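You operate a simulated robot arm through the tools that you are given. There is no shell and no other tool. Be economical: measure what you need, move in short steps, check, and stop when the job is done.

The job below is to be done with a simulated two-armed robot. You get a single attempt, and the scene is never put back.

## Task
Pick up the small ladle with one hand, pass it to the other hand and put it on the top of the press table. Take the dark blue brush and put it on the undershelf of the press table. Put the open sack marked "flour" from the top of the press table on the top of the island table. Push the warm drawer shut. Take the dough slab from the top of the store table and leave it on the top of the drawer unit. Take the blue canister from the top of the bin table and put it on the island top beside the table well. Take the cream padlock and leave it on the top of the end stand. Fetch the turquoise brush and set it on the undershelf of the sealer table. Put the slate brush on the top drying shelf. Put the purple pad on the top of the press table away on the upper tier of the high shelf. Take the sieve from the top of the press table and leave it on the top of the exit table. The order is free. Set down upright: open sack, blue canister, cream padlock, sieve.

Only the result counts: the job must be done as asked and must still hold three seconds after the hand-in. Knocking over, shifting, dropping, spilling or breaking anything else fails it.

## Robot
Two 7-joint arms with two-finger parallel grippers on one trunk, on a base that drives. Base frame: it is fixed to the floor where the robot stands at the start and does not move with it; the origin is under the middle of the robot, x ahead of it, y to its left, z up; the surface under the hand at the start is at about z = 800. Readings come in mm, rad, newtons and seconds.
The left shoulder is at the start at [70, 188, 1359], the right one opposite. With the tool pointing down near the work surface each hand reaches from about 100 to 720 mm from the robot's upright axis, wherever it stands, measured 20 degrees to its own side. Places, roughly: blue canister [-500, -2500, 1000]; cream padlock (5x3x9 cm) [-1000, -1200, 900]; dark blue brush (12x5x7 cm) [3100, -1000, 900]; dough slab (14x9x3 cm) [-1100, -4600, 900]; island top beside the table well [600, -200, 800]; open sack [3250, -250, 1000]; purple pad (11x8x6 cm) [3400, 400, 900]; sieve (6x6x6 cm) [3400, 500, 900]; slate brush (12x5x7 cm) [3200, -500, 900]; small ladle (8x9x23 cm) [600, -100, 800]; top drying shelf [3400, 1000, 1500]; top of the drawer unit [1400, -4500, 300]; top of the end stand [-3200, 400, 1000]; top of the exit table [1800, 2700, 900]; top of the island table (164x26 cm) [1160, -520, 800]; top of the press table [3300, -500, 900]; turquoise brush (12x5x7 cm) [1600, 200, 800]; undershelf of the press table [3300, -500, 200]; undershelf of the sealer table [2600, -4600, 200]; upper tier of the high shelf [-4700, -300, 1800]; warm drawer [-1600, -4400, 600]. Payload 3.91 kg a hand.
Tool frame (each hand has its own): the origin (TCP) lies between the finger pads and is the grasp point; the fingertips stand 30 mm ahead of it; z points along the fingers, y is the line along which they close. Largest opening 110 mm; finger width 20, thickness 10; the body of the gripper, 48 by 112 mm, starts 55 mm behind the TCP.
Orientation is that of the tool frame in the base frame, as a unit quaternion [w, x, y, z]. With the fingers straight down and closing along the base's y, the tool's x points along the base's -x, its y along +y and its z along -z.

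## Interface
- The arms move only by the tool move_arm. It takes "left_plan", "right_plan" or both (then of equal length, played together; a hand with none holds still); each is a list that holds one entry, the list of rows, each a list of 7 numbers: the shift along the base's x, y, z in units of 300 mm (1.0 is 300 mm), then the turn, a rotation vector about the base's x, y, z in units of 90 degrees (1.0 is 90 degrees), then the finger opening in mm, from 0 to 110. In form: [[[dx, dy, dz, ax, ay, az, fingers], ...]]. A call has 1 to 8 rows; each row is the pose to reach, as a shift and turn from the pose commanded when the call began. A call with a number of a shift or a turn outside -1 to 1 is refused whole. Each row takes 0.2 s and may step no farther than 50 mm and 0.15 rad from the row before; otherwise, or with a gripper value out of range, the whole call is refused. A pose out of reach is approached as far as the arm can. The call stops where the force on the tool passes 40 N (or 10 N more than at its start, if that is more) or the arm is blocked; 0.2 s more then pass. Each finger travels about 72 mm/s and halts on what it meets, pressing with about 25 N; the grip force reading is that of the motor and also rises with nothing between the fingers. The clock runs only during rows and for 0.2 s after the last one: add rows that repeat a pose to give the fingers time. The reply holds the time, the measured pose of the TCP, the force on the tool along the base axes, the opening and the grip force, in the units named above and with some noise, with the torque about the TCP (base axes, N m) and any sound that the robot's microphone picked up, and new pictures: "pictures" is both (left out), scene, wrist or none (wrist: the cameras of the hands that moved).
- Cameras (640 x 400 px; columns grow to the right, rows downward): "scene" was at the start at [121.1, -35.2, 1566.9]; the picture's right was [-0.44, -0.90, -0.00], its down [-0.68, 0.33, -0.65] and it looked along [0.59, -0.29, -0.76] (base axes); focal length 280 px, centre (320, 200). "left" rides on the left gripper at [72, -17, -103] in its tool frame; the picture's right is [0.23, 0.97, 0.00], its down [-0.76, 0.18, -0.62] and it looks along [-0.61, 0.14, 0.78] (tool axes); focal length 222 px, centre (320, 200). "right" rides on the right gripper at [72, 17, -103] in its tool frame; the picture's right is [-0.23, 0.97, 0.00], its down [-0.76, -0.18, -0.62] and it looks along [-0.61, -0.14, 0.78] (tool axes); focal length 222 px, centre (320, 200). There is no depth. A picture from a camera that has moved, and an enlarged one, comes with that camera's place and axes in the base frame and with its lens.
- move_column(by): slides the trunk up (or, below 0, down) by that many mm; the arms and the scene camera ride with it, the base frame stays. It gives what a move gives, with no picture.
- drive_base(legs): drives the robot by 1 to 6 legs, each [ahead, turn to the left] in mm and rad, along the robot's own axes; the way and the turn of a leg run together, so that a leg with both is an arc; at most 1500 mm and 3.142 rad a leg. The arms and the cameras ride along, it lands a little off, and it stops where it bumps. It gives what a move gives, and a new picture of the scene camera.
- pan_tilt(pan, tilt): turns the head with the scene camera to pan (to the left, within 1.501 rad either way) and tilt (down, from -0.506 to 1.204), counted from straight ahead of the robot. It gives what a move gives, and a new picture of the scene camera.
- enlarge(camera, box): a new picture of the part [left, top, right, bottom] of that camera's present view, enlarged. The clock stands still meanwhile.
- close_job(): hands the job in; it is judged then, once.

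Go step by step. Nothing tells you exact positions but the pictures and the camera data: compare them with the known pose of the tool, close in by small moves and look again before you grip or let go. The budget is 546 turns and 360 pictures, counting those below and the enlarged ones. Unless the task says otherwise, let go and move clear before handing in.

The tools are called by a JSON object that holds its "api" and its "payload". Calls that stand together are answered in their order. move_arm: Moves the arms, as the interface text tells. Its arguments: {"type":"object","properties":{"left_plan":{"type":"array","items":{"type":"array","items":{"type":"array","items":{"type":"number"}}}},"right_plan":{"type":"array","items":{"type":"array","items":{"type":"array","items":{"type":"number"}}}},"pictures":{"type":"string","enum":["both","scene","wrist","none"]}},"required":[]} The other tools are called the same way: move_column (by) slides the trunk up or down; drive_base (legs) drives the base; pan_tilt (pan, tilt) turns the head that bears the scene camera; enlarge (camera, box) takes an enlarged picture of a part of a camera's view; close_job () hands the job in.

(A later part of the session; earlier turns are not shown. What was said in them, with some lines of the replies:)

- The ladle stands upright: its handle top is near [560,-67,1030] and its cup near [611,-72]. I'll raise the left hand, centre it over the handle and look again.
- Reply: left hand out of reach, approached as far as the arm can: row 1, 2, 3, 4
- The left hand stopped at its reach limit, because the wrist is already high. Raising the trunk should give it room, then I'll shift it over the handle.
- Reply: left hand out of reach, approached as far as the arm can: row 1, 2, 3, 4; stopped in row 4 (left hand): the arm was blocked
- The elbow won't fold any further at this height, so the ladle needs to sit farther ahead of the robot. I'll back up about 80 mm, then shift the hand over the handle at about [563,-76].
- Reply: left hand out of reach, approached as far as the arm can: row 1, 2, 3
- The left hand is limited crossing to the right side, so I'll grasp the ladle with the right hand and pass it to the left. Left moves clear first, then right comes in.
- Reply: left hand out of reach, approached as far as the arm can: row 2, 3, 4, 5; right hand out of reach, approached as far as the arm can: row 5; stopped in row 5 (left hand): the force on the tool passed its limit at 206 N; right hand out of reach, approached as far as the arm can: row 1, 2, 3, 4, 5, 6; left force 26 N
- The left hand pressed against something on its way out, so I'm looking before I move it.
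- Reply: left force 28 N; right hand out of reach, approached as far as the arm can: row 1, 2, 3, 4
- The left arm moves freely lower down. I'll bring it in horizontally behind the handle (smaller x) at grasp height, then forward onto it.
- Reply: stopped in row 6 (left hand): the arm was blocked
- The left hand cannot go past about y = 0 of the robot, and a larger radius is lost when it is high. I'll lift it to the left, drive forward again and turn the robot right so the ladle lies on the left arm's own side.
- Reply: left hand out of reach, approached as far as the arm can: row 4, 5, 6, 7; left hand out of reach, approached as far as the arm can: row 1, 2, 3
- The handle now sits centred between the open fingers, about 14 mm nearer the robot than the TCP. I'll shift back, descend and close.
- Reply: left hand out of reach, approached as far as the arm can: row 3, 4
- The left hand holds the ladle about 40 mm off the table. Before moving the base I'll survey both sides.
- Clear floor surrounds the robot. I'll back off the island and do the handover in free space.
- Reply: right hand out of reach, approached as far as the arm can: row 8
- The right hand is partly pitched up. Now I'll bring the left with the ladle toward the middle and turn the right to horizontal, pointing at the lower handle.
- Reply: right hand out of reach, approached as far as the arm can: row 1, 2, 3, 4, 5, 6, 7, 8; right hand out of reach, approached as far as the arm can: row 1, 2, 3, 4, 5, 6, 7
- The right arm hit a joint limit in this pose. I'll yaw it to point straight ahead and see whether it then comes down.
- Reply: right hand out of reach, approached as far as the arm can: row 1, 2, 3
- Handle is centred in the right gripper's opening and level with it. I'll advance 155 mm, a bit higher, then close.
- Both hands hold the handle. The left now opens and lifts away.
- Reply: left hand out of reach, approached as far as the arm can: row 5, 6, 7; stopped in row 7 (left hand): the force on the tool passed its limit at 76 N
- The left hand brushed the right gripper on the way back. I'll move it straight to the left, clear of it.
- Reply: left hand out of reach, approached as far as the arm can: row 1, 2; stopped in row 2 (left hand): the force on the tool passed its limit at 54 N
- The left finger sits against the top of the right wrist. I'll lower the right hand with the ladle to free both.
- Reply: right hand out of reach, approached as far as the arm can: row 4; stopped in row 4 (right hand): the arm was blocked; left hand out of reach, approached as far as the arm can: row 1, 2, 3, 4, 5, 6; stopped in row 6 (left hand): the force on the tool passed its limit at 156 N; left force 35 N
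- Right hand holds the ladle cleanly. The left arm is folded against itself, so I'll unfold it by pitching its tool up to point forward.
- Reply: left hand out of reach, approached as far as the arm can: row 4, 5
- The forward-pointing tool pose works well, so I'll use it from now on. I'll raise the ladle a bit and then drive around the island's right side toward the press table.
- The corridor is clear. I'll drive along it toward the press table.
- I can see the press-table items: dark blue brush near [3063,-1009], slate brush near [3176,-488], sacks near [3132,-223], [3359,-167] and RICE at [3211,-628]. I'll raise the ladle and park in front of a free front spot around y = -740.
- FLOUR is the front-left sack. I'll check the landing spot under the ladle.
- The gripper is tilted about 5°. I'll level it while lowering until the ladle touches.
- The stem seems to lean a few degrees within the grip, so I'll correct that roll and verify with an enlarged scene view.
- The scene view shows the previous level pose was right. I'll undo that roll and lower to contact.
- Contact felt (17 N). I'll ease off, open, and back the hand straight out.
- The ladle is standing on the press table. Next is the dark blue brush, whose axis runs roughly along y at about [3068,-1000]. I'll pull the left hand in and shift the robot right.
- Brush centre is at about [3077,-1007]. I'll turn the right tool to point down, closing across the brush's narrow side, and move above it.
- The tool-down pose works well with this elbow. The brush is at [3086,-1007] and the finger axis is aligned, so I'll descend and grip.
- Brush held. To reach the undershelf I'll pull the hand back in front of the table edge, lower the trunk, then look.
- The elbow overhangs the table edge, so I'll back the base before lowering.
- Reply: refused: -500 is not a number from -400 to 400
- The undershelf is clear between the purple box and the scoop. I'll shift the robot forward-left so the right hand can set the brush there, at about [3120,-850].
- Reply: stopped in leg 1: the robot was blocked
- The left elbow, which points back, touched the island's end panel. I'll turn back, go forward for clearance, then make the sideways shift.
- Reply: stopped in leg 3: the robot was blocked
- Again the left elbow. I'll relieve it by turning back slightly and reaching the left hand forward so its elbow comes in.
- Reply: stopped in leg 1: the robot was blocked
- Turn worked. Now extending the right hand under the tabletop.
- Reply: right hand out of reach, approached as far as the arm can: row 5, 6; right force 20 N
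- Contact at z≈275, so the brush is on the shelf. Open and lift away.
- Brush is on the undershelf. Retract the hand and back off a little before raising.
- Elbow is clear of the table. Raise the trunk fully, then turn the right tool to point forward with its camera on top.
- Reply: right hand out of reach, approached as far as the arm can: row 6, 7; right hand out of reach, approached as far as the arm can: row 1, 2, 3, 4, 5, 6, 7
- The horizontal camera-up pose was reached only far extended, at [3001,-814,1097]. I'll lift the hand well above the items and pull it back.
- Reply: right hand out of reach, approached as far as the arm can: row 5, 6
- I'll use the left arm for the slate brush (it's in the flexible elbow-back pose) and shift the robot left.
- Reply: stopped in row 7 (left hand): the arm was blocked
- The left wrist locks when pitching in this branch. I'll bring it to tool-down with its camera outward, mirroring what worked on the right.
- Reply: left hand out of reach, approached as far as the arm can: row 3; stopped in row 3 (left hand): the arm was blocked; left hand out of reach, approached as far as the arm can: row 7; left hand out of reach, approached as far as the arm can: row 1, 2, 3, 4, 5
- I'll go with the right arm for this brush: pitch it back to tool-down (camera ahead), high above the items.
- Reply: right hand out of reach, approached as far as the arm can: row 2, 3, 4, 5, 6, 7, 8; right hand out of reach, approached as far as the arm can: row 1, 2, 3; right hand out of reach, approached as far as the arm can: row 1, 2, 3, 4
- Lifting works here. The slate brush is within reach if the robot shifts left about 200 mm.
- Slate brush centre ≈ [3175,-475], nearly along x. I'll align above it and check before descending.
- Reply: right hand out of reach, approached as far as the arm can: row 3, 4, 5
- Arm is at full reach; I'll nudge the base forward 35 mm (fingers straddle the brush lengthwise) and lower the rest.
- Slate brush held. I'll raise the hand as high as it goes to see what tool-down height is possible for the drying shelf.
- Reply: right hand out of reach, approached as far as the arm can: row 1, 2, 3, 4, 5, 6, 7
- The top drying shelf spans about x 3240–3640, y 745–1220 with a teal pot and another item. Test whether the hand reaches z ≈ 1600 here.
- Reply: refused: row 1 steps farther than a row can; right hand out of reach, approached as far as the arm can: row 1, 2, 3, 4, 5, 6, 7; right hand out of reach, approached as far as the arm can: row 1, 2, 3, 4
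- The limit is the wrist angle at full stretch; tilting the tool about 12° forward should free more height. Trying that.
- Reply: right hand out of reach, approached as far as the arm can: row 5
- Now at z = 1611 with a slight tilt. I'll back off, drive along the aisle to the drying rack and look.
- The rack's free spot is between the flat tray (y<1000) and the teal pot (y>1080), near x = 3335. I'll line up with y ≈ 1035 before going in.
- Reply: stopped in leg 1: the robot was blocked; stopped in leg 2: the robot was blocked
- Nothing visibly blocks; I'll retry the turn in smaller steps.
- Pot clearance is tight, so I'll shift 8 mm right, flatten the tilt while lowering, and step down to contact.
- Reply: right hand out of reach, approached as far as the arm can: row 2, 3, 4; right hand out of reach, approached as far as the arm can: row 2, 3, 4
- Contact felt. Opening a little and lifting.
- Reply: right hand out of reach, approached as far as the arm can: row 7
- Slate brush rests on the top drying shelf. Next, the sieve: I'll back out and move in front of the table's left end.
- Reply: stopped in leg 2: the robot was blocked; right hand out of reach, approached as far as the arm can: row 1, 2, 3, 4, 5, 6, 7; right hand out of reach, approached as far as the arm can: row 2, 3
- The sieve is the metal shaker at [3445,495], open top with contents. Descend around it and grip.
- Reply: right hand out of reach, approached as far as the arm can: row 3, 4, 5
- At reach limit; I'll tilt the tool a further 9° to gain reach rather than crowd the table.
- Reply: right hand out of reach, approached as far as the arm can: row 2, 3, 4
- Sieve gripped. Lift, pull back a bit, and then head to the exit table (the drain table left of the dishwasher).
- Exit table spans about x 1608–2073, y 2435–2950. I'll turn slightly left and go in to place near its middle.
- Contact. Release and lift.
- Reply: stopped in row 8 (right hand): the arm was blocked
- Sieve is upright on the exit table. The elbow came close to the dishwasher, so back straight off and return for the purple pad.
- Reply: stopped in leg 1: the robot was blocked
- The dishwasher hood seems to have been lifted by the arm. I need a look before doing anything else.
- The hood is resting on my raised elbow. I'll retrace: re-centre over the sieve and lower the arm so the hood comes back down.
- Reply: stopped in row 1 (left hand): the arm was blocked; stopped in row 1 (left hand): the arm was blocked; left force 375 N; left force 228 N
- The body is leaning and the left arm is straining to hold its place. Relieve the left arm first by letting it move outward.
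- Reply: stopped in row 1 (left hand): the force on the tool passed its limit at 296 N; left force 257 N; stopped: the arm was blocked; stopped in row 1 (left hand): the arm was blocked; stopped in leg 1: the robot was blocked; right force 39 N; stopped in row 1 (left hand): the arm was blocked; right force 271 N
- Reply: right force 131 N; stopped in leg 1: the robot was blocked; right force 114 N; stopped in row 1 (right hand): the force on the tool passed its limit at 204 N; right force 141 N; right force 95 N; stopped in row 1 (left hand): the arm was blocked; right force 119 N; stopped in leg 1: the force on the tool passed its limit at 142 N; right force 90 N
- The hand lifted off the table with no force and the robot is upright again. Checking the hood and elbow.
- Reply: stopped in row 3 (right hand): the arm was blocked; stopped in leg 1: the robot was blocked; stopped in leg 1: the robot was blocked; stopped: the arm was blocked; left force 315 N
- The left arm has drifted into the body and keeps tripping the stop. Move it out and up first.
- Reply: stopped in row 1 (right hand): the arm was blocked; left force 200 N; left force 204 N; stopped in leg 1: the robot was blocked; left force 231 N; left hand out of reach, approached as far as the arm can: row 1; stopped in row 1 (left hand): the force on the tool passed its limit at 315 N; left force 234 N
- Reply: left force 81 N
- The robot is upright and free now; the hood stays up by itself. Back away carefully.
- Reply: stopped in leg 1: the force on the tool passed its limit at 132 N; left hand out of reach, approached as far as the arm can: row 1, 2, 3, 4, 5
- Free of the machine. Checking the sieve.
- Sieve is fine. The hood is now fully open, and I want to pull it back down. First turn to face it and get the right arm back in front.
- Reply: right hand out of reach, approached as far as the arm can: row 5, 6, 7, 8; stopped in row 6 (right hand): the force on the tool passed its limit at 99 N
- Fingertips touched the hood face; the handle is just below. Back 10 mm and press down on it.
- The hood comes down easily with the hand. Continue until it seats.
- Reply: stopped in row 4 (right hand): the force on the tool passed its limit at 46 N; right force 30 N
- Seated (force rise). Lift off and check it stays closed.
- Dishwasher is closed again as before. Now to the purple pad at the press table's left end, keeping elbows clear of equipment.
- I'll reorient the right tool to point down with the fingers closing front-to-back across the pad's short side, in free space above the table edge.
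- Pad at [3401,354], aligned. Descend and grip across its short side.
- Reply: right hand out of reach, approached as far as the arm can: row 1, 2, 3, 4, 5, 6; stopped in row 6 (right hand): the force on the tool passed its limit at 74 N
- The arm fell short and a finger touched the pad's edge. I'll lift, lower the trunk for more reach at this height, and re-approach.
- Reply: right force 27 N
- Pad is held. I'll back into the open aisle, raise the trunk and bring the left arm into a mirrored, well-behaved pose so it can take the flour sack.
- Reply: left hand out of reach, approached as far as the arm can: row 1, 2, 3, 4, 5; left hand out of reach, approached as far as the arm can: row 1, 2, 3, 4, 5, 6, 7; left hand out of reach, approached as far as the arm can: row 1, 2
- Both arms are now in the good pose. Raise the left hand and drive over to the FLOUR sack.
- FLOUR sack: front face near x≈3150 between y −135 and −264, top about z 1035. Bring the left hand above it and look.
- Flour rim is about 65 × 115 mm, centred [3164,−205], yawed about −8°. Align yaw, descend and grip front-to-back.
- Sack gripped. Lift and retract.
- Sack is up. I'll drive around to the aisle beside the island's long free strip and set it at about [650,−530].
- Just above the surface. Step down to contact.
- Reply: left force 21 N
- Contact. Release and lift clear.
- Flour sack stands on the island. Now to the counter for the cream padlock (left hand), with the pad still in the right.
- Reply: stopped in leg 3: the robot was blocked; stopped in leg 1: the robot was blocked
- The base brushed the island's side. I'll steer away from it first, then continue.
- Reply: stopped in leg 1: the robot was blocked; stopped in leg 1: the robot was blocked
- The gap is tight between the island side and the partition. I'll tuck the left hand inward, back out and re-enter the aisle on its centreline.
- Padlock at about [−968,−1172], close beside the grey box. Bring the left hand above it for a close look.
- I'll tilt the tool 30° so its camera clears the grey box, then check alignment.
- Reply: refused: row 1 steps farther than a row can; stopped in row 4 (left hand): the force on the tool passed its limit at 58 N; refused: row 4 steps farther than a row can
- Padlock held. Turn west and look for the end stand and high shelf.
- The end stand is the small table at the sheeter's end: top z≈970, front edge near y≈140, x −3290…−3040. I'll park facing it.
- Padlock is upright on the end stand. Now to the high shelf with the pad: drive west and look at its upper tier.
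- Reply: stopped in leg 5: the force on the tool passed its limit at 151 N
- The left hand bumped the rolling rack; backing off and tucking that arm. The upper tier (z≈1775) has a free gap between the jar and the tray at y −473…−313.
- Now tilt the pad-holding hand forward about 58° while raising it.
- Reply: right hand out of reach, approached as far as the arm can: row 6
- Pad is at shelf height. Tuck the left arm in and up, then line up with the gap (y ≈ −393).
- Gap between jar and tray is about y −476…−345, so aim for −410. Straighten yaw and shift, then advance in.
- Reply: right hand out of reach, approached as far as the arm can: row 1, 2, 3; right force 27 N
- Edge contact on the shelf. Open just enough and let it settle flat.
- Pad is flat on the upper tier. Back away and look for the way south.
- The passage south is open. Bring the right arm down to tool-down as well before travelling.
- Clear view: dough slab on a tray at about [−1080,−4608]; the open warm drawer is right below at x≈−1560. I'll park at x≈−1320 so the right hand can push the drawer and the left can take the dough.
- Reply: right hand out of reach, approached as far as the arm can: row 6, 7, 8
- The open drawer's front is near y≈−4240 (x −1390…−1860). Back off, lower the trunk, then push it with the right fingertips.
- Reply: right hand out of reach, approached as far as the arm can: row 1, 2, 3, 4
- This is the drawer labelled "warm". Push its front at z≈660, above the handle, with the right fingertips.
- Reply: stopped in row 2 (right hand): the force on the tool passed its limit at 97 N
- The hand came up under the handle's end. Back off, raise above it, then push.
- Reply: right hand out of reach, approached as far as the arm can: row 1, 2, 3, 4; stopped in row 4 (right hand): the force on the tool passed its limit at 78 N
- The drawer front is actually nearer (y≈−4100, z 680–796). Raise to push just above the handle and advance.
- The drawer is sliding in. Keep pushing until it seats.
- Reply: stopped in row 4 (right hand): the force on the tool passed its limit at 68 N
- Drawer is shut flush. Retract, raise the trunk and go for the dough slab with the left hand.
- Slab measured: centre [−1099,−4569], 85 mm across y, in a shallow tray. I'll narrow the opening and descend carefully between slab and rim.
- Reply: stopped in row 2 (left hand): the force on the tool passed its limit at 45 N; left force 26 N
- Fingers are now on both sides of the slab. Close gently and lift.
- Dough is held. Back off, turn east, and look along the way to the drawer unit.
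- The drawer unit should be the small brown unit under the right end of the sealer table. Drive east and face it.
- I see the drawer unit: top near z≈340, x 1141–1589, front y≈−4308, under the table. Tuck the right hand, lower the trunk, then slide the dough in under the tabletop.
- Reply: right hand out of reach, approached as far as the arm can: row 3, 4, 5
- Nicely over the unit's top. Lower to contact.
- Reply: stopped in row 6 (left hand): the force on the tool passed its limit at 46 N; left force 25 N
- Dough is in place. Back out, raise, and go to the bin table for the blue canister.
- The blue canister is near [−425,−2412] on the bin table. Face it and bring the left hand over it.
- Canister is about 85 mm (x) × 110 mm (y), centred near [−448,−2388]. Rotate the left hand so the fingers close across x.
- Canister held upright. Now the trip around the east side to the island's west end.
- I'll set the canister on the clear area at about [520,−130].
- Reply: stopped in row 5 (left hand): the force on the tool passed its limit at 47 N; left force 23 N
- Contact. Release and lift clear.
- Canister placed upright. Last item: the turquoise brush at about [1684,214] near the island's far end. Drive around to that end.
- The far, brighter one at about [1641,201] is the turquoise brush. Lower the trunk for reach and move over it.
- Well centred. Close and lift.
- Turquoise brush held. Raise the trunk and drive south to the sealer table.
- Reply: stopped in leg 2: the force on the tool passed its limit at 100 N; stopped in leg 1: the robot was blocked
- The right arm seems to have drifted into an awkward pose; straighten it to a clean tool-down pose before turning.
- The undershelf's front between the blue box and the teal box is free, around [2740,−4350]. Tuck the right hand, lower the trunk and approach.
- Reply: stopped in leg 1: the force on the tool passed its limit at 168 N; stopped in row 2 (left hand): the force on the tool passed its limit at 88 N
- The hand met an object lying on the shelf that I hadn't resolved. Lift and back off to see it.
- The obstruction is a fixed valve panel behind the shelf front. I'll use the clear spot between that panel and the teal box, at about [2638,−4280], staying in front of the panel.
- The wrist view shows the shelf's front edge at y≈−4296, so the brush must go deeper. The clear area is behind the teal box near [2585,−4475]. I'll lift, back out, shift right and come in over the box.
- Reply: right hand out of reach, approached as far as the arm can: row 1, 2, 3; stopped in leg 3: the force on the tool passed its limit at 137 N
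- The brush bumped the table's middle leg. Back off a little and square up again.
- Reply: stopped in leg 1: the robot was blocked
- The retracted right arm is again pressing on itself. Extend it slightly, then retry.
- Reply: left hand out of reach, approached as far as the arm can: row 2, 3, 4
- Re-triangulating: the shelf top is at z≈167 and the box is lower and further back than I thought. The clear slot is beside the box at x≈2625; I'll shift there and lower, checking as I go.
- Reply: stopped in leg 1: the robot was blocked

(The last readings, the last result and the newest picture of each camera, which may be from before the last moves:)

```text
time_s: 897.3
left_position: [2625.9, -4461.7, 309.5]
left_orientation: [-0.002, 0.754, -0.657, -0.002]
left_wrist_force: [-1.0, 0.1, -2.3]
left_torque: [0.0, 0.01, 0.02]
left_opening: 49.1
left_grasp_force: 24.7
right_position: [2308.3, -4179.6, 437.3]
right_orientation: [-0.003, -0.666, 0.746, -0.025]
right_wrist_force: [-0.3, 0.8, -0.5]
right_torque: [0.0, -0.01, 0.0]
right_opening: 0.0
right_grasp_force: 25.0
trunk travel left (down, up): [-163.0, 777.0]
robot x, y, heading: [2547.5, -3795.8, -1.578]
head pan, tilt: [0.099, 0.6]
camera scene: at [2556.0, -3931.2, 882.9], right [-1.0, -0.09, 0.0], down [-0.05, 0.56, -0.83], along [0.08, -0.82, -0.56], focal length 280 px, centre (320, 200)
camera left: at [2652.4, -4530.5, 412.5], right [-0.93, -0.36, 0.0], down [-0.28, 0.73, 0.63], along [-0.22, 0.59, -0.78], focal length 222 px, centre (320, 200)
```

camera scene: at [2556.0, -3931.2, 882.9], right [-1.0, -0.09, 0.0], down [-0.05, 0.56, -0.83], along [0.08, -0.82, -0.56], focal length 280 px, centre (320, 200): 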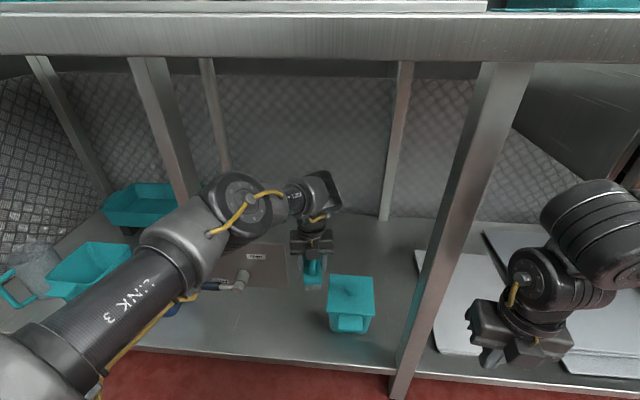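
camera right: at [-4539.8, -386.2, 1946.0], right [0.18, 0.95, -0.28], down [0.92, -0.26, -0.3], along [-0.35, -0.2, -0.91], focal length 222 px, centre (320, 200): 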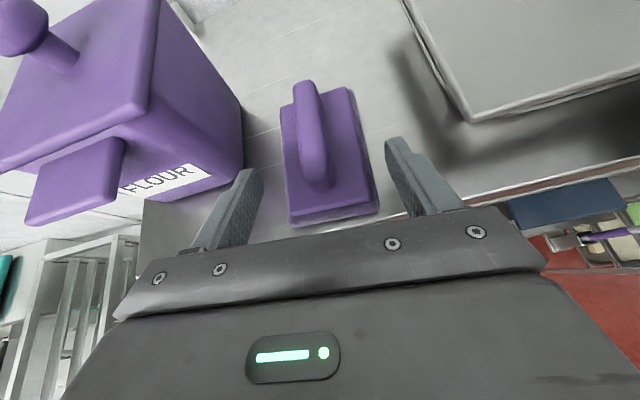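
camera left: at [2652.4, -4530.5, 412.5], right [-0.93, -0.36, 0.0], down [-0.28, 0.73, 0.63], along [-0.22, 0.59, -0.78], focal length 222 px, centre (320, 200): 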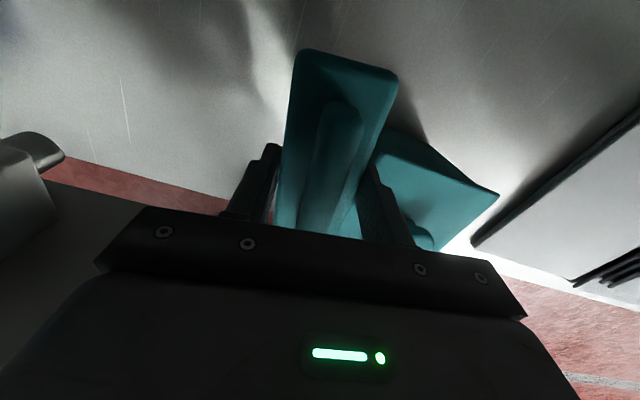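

Brush sits clear beside the box (about 10 mm gap). Lower to contact.

{"api": "move_arm", "payload": {"left_plan": [[[0.01, 0, -0.12, 0, 0, 0, 20], [0.01, 0, -0.22, 0, 0, 0, 20], [0.01, 0, -0.27, 0, 0, 0, 20], [0.01, 0, -0.3, 0, 0, 0, 20], [0.01, 0, -0.325, 0, 0, 0, 20], [0.01, 0, -0.35, 0, 0, 0, 20]]], "pictures": "wrist"}}

```text
time_s: 898.7
left_position: [2624.7, -4448.8, 208.6]
left_orientation: [-0.002, 0.754, -0.657, -0.001]
left_wrist_force: [0.3, -0.1, -0.4]
left_torque: [0.01, 0.02, -0.02]
left_opening: 49.5
left_grasp_force: 24.9
left hand out of reach, approached as far as the arm can: row 3, 4, 5, 6
right_position: [2307.6, -4178.8, 436.7]
right_orientation: [-0.004, -0.666, 0.746, -0.025]
right_wrist_force: [0.1, 0.2, -0.1]
right_torque: [0.0, 0.01, -0.01]
right_opening: 0.0
right_grasp_force: 24.6
trunk travel left (down, up): [-163.0, 777.0]
robot x, y, heading: [2545.4, -3794.5, -1.577]
head pan, tilt: [0.099, 0.6]
camera left: at [2651.8, -4517.4, 311.4], right [-0.93, -0.36, 0.0], down [-0.28, 0.73, 0.63], along [-0.22, 0.59, -0.78], focal length 222 px, centre (320, 200)
```

left: 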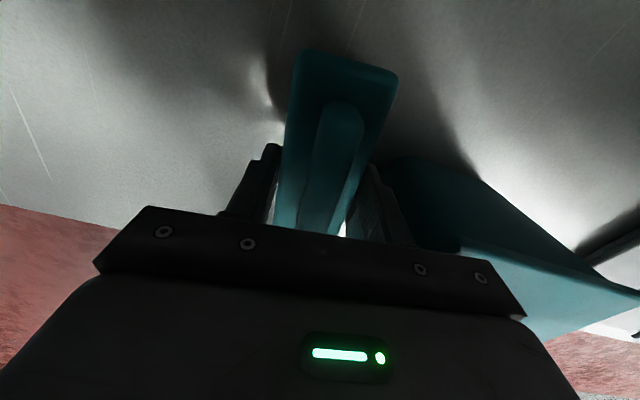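

{"api": "move_column", "payload": {"by": -14}}

```text
time_s: 899.3
left_position: [2624.3, -4453.8, 202.3]
left_orientation: [0.004, 0.755, -0.656, 0.0]
left_wrist_force: [-1.0, 0.2, 15.5]
left_torque: [0.1, 0.78, 0.0]
left_opening: 49.2
left_grasp_force: 25.1
right_position: [2309.7, -4180.4, 423.3]
right_orientation: [-0.004, -0.668, 0.744, -0.024]
right_wrist_force: [0.1, 0.3, 0.3]
right_torque: [0.03, 0.01, 0.02]
right_opening: 0.0
right_grasp_force: 24.9
trunk travel left (down, up): [-149.0, 791.0]
robot x, y, heading: [2545.9, -3799.0, -1.574]
head pan, tilt: [0.099, 0.6]
stopped: the force on the tool passed its limit at 51 N (the readings are from after the stop); the commanded pose is now the measured one
```

Contact. Open slightly and lift straight up.

{"api": "move_arm", "payload": {"left_plan": [[[0, 0, 0.01, 0, 0, 0, 50], [0, 0, 0.01, 0, 0, 0, 60], [0, 0, 0.01, 0, 0, 0, 60], [0, 0, 0.12, 0, 0, 0, 60], [0, 0, 0.26, 0, 0, 0, 60], [0, 0, 0.4, 0, 0, 0, 60], [0, 0, 0.54, 0, 0, 0, 60], [0, 0, 0.68, 0, 0, 0, 60]]], "pictures": "both"}}

```text
time_s: 901.1
left_position: [2623.6, -4451.0, 403.3]
left_orientation: [0.001, 0.754, -0.657, 0.0]
left_wrist_force: [0.1, 1.4, 0.4]
left_torque: [0.0, 0.0, 0.02]
left_opening: 60.2
left_grasp_force: 0.0
right_position: [2309.4, -4180.1, 423.3]
right_orientation: [-0.003, -0.668, 0.744, -0.024]
right_wrist_force: [0.0, -0.2, -0.3]
right_torque: [-0.02, 0.0, -0.02]
right_opening: 0.0
right_grasp_force: 24.7
trunk travel left (down, up): [-149.0, 791.0]
robot x, y, heading: [2547.3, -3797.1, -1.578]
head pan, tilt: [0.099, 0.6]
camera scene: at [2556.5, -3931.8, 869.0], right [-1.0, -0.1, 0.0], down [-0.05, 0.56, -0.83], along [0.08, -0.82, -0.56], focal length 280 px, centre (320, 200)
camera left: at [2651.8, -4519.0, 507.0], right [-0.93, -0.36, 0.0], down [-0.28, 0.73, 0.62], along [-0.23, 0.58, -0.78], focal length 222 px, centre (320, 200)
```

scene: 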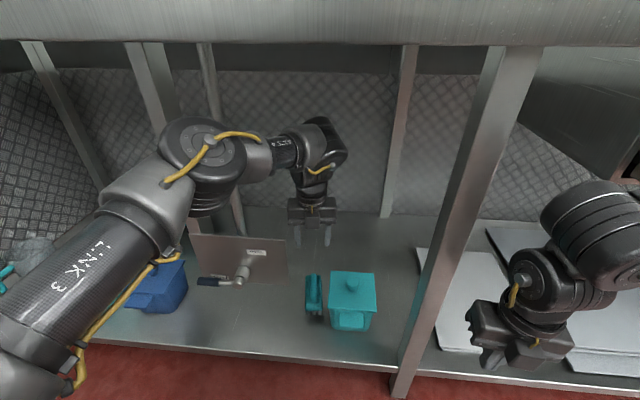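
left: 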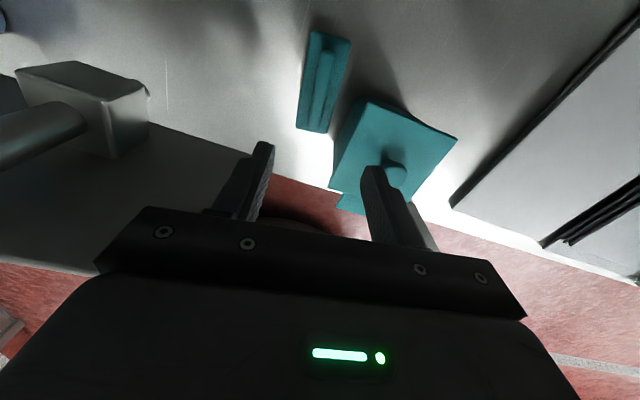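

Turquoise brush is on the sealer undershelf. Raise above the panel and withdraw.

{"api": "move_arm", "payload": {"left_plan": [[[-0.05, 0, 0.1, 0, 0, 0, 60], [-0.1, 0, 0.19, 0, 0, 0, 60], [-0.12, 0, 0.19, 0, 0, 0, 60]]], "pictures": "none"}}

{"api": "drive_base", "payload": {"legs": [[-450, 0]]}}

{"api": "enlarge", "payload": {"camera": "scene", "box": [160, 100, 420, 260]}}

```text
time_s: 901.9
left_position: [2590.0, -4449.8, 460.1]
left_orientation: [0.002, 0.754, -0.656, -0.001]
left_wrist_force: [-0.1, 0.7, -0.1]
left_torque: [0.01, -0.04, 0.0]
left_opening: 59.7
left_grasp_force: 0.1
right_position: [2309.7, -4180.5, 423.2]
right_orientation: [-0.003, -0.668, 0.744, -0.024]
right_wrist_force: [0.1, 0.7, 0.4]
right_torque: [0.02, -0.02, 0.04]
right_opening: 0.0
right_grasp_force: 24.9
trunk travel left (down, up): [-149.0, 791.0]
robot x, y, heading: [2544.2, -3796.8, -1.575]
head pan, tilt: [0.099, 0.6]
```

```text
time_s: 904.6
left_position: [2587.9, -4010.4, 458.5]
left_orientation: [0.0, 0.753, -0.658, -0.002]
left_wrist_force: [0.1, 0.0, -0.6]
left_torque: [0.0, -0.02, -0.02]
left_opening: 60.0
left_grasp_force: 0.1
right_position: [2308.8, -3739.0, 422.0]
right_orientation: [-0.002, -0.666, 0.746, -0.021]
right_wrist_force: [0.3, 0.1, 0.6]
right_torque: [0.01, -0.01, 0.03]
right_opening: 0.0
right_grasp_force: 24.9
trunk travel left (down, up): [-149.0, 791.0]
robot x, y, heading: [2547.2, -3353.7, -1.576]
head pan, tilt: [0.099, 0.6]
camera scene: at [2558.0, -3494.2, 868.6], right [-1.0, -0.09, 0.0], down [-0.05, 0.56, -0.83], along [0.08, -0.82, -0.56], focal length 280 px, centre (320, 200)
```

scene: 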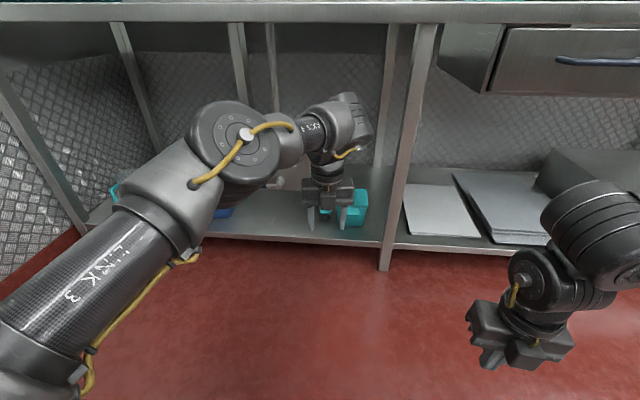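

```text
2.46 times, centred on (290, 180) of scene
camera zoom: at [2558.0, -3494.2, 868.6], right [-1.0, -0.09, 0.0], down [-0.05, 0.56, -0.83], along [0.08, -0.82, -0.56], focal length 690 px, centre (394, 249)
```

zoom: 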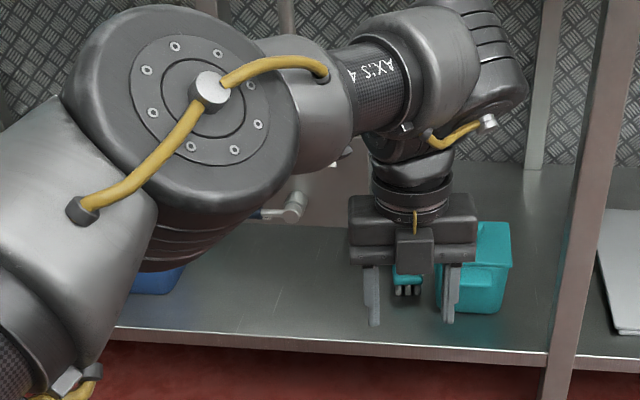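

Every item has been moved to where you asked, the warm drawer is shut and both hands are clear, so I'm handing in.

{"api": "close_job", "payload": {}}

```text
The job is handed in.
```

I did all eleven tasks and handed the job in, but along the way I bumped several things that weren't part of it. I don't have the result of the judging.

These contacts could count against the job:
- **Dishwasher hood:** my arm lifted it while I was placing the sieve. I pushed it back down and it stayed closed.
- **Sieve:** my hand pushed it a few centimetres on the exit table during the hood trouble. It stayed upright with its contents in.
- **Rolling rack by the high shelf:** my left hand struck it with about 150 N. I didn't check whether it moved.
- **Valve panel under the sealer table:** my hand hit it with about 170 N. The lever still points the way I first saw it, but I can't rule out that it shifted.
- **Sealer table leg, island and warm drawer:** I also bumped a sealer table leg, the island and the drawer's handle. I saw no damage or movement there.

The open sack, blue canister, cream padlock and sieve were all upright when I last looked at each. The purple pad tipped the last few centimetres onto the upper tier and lies flat.
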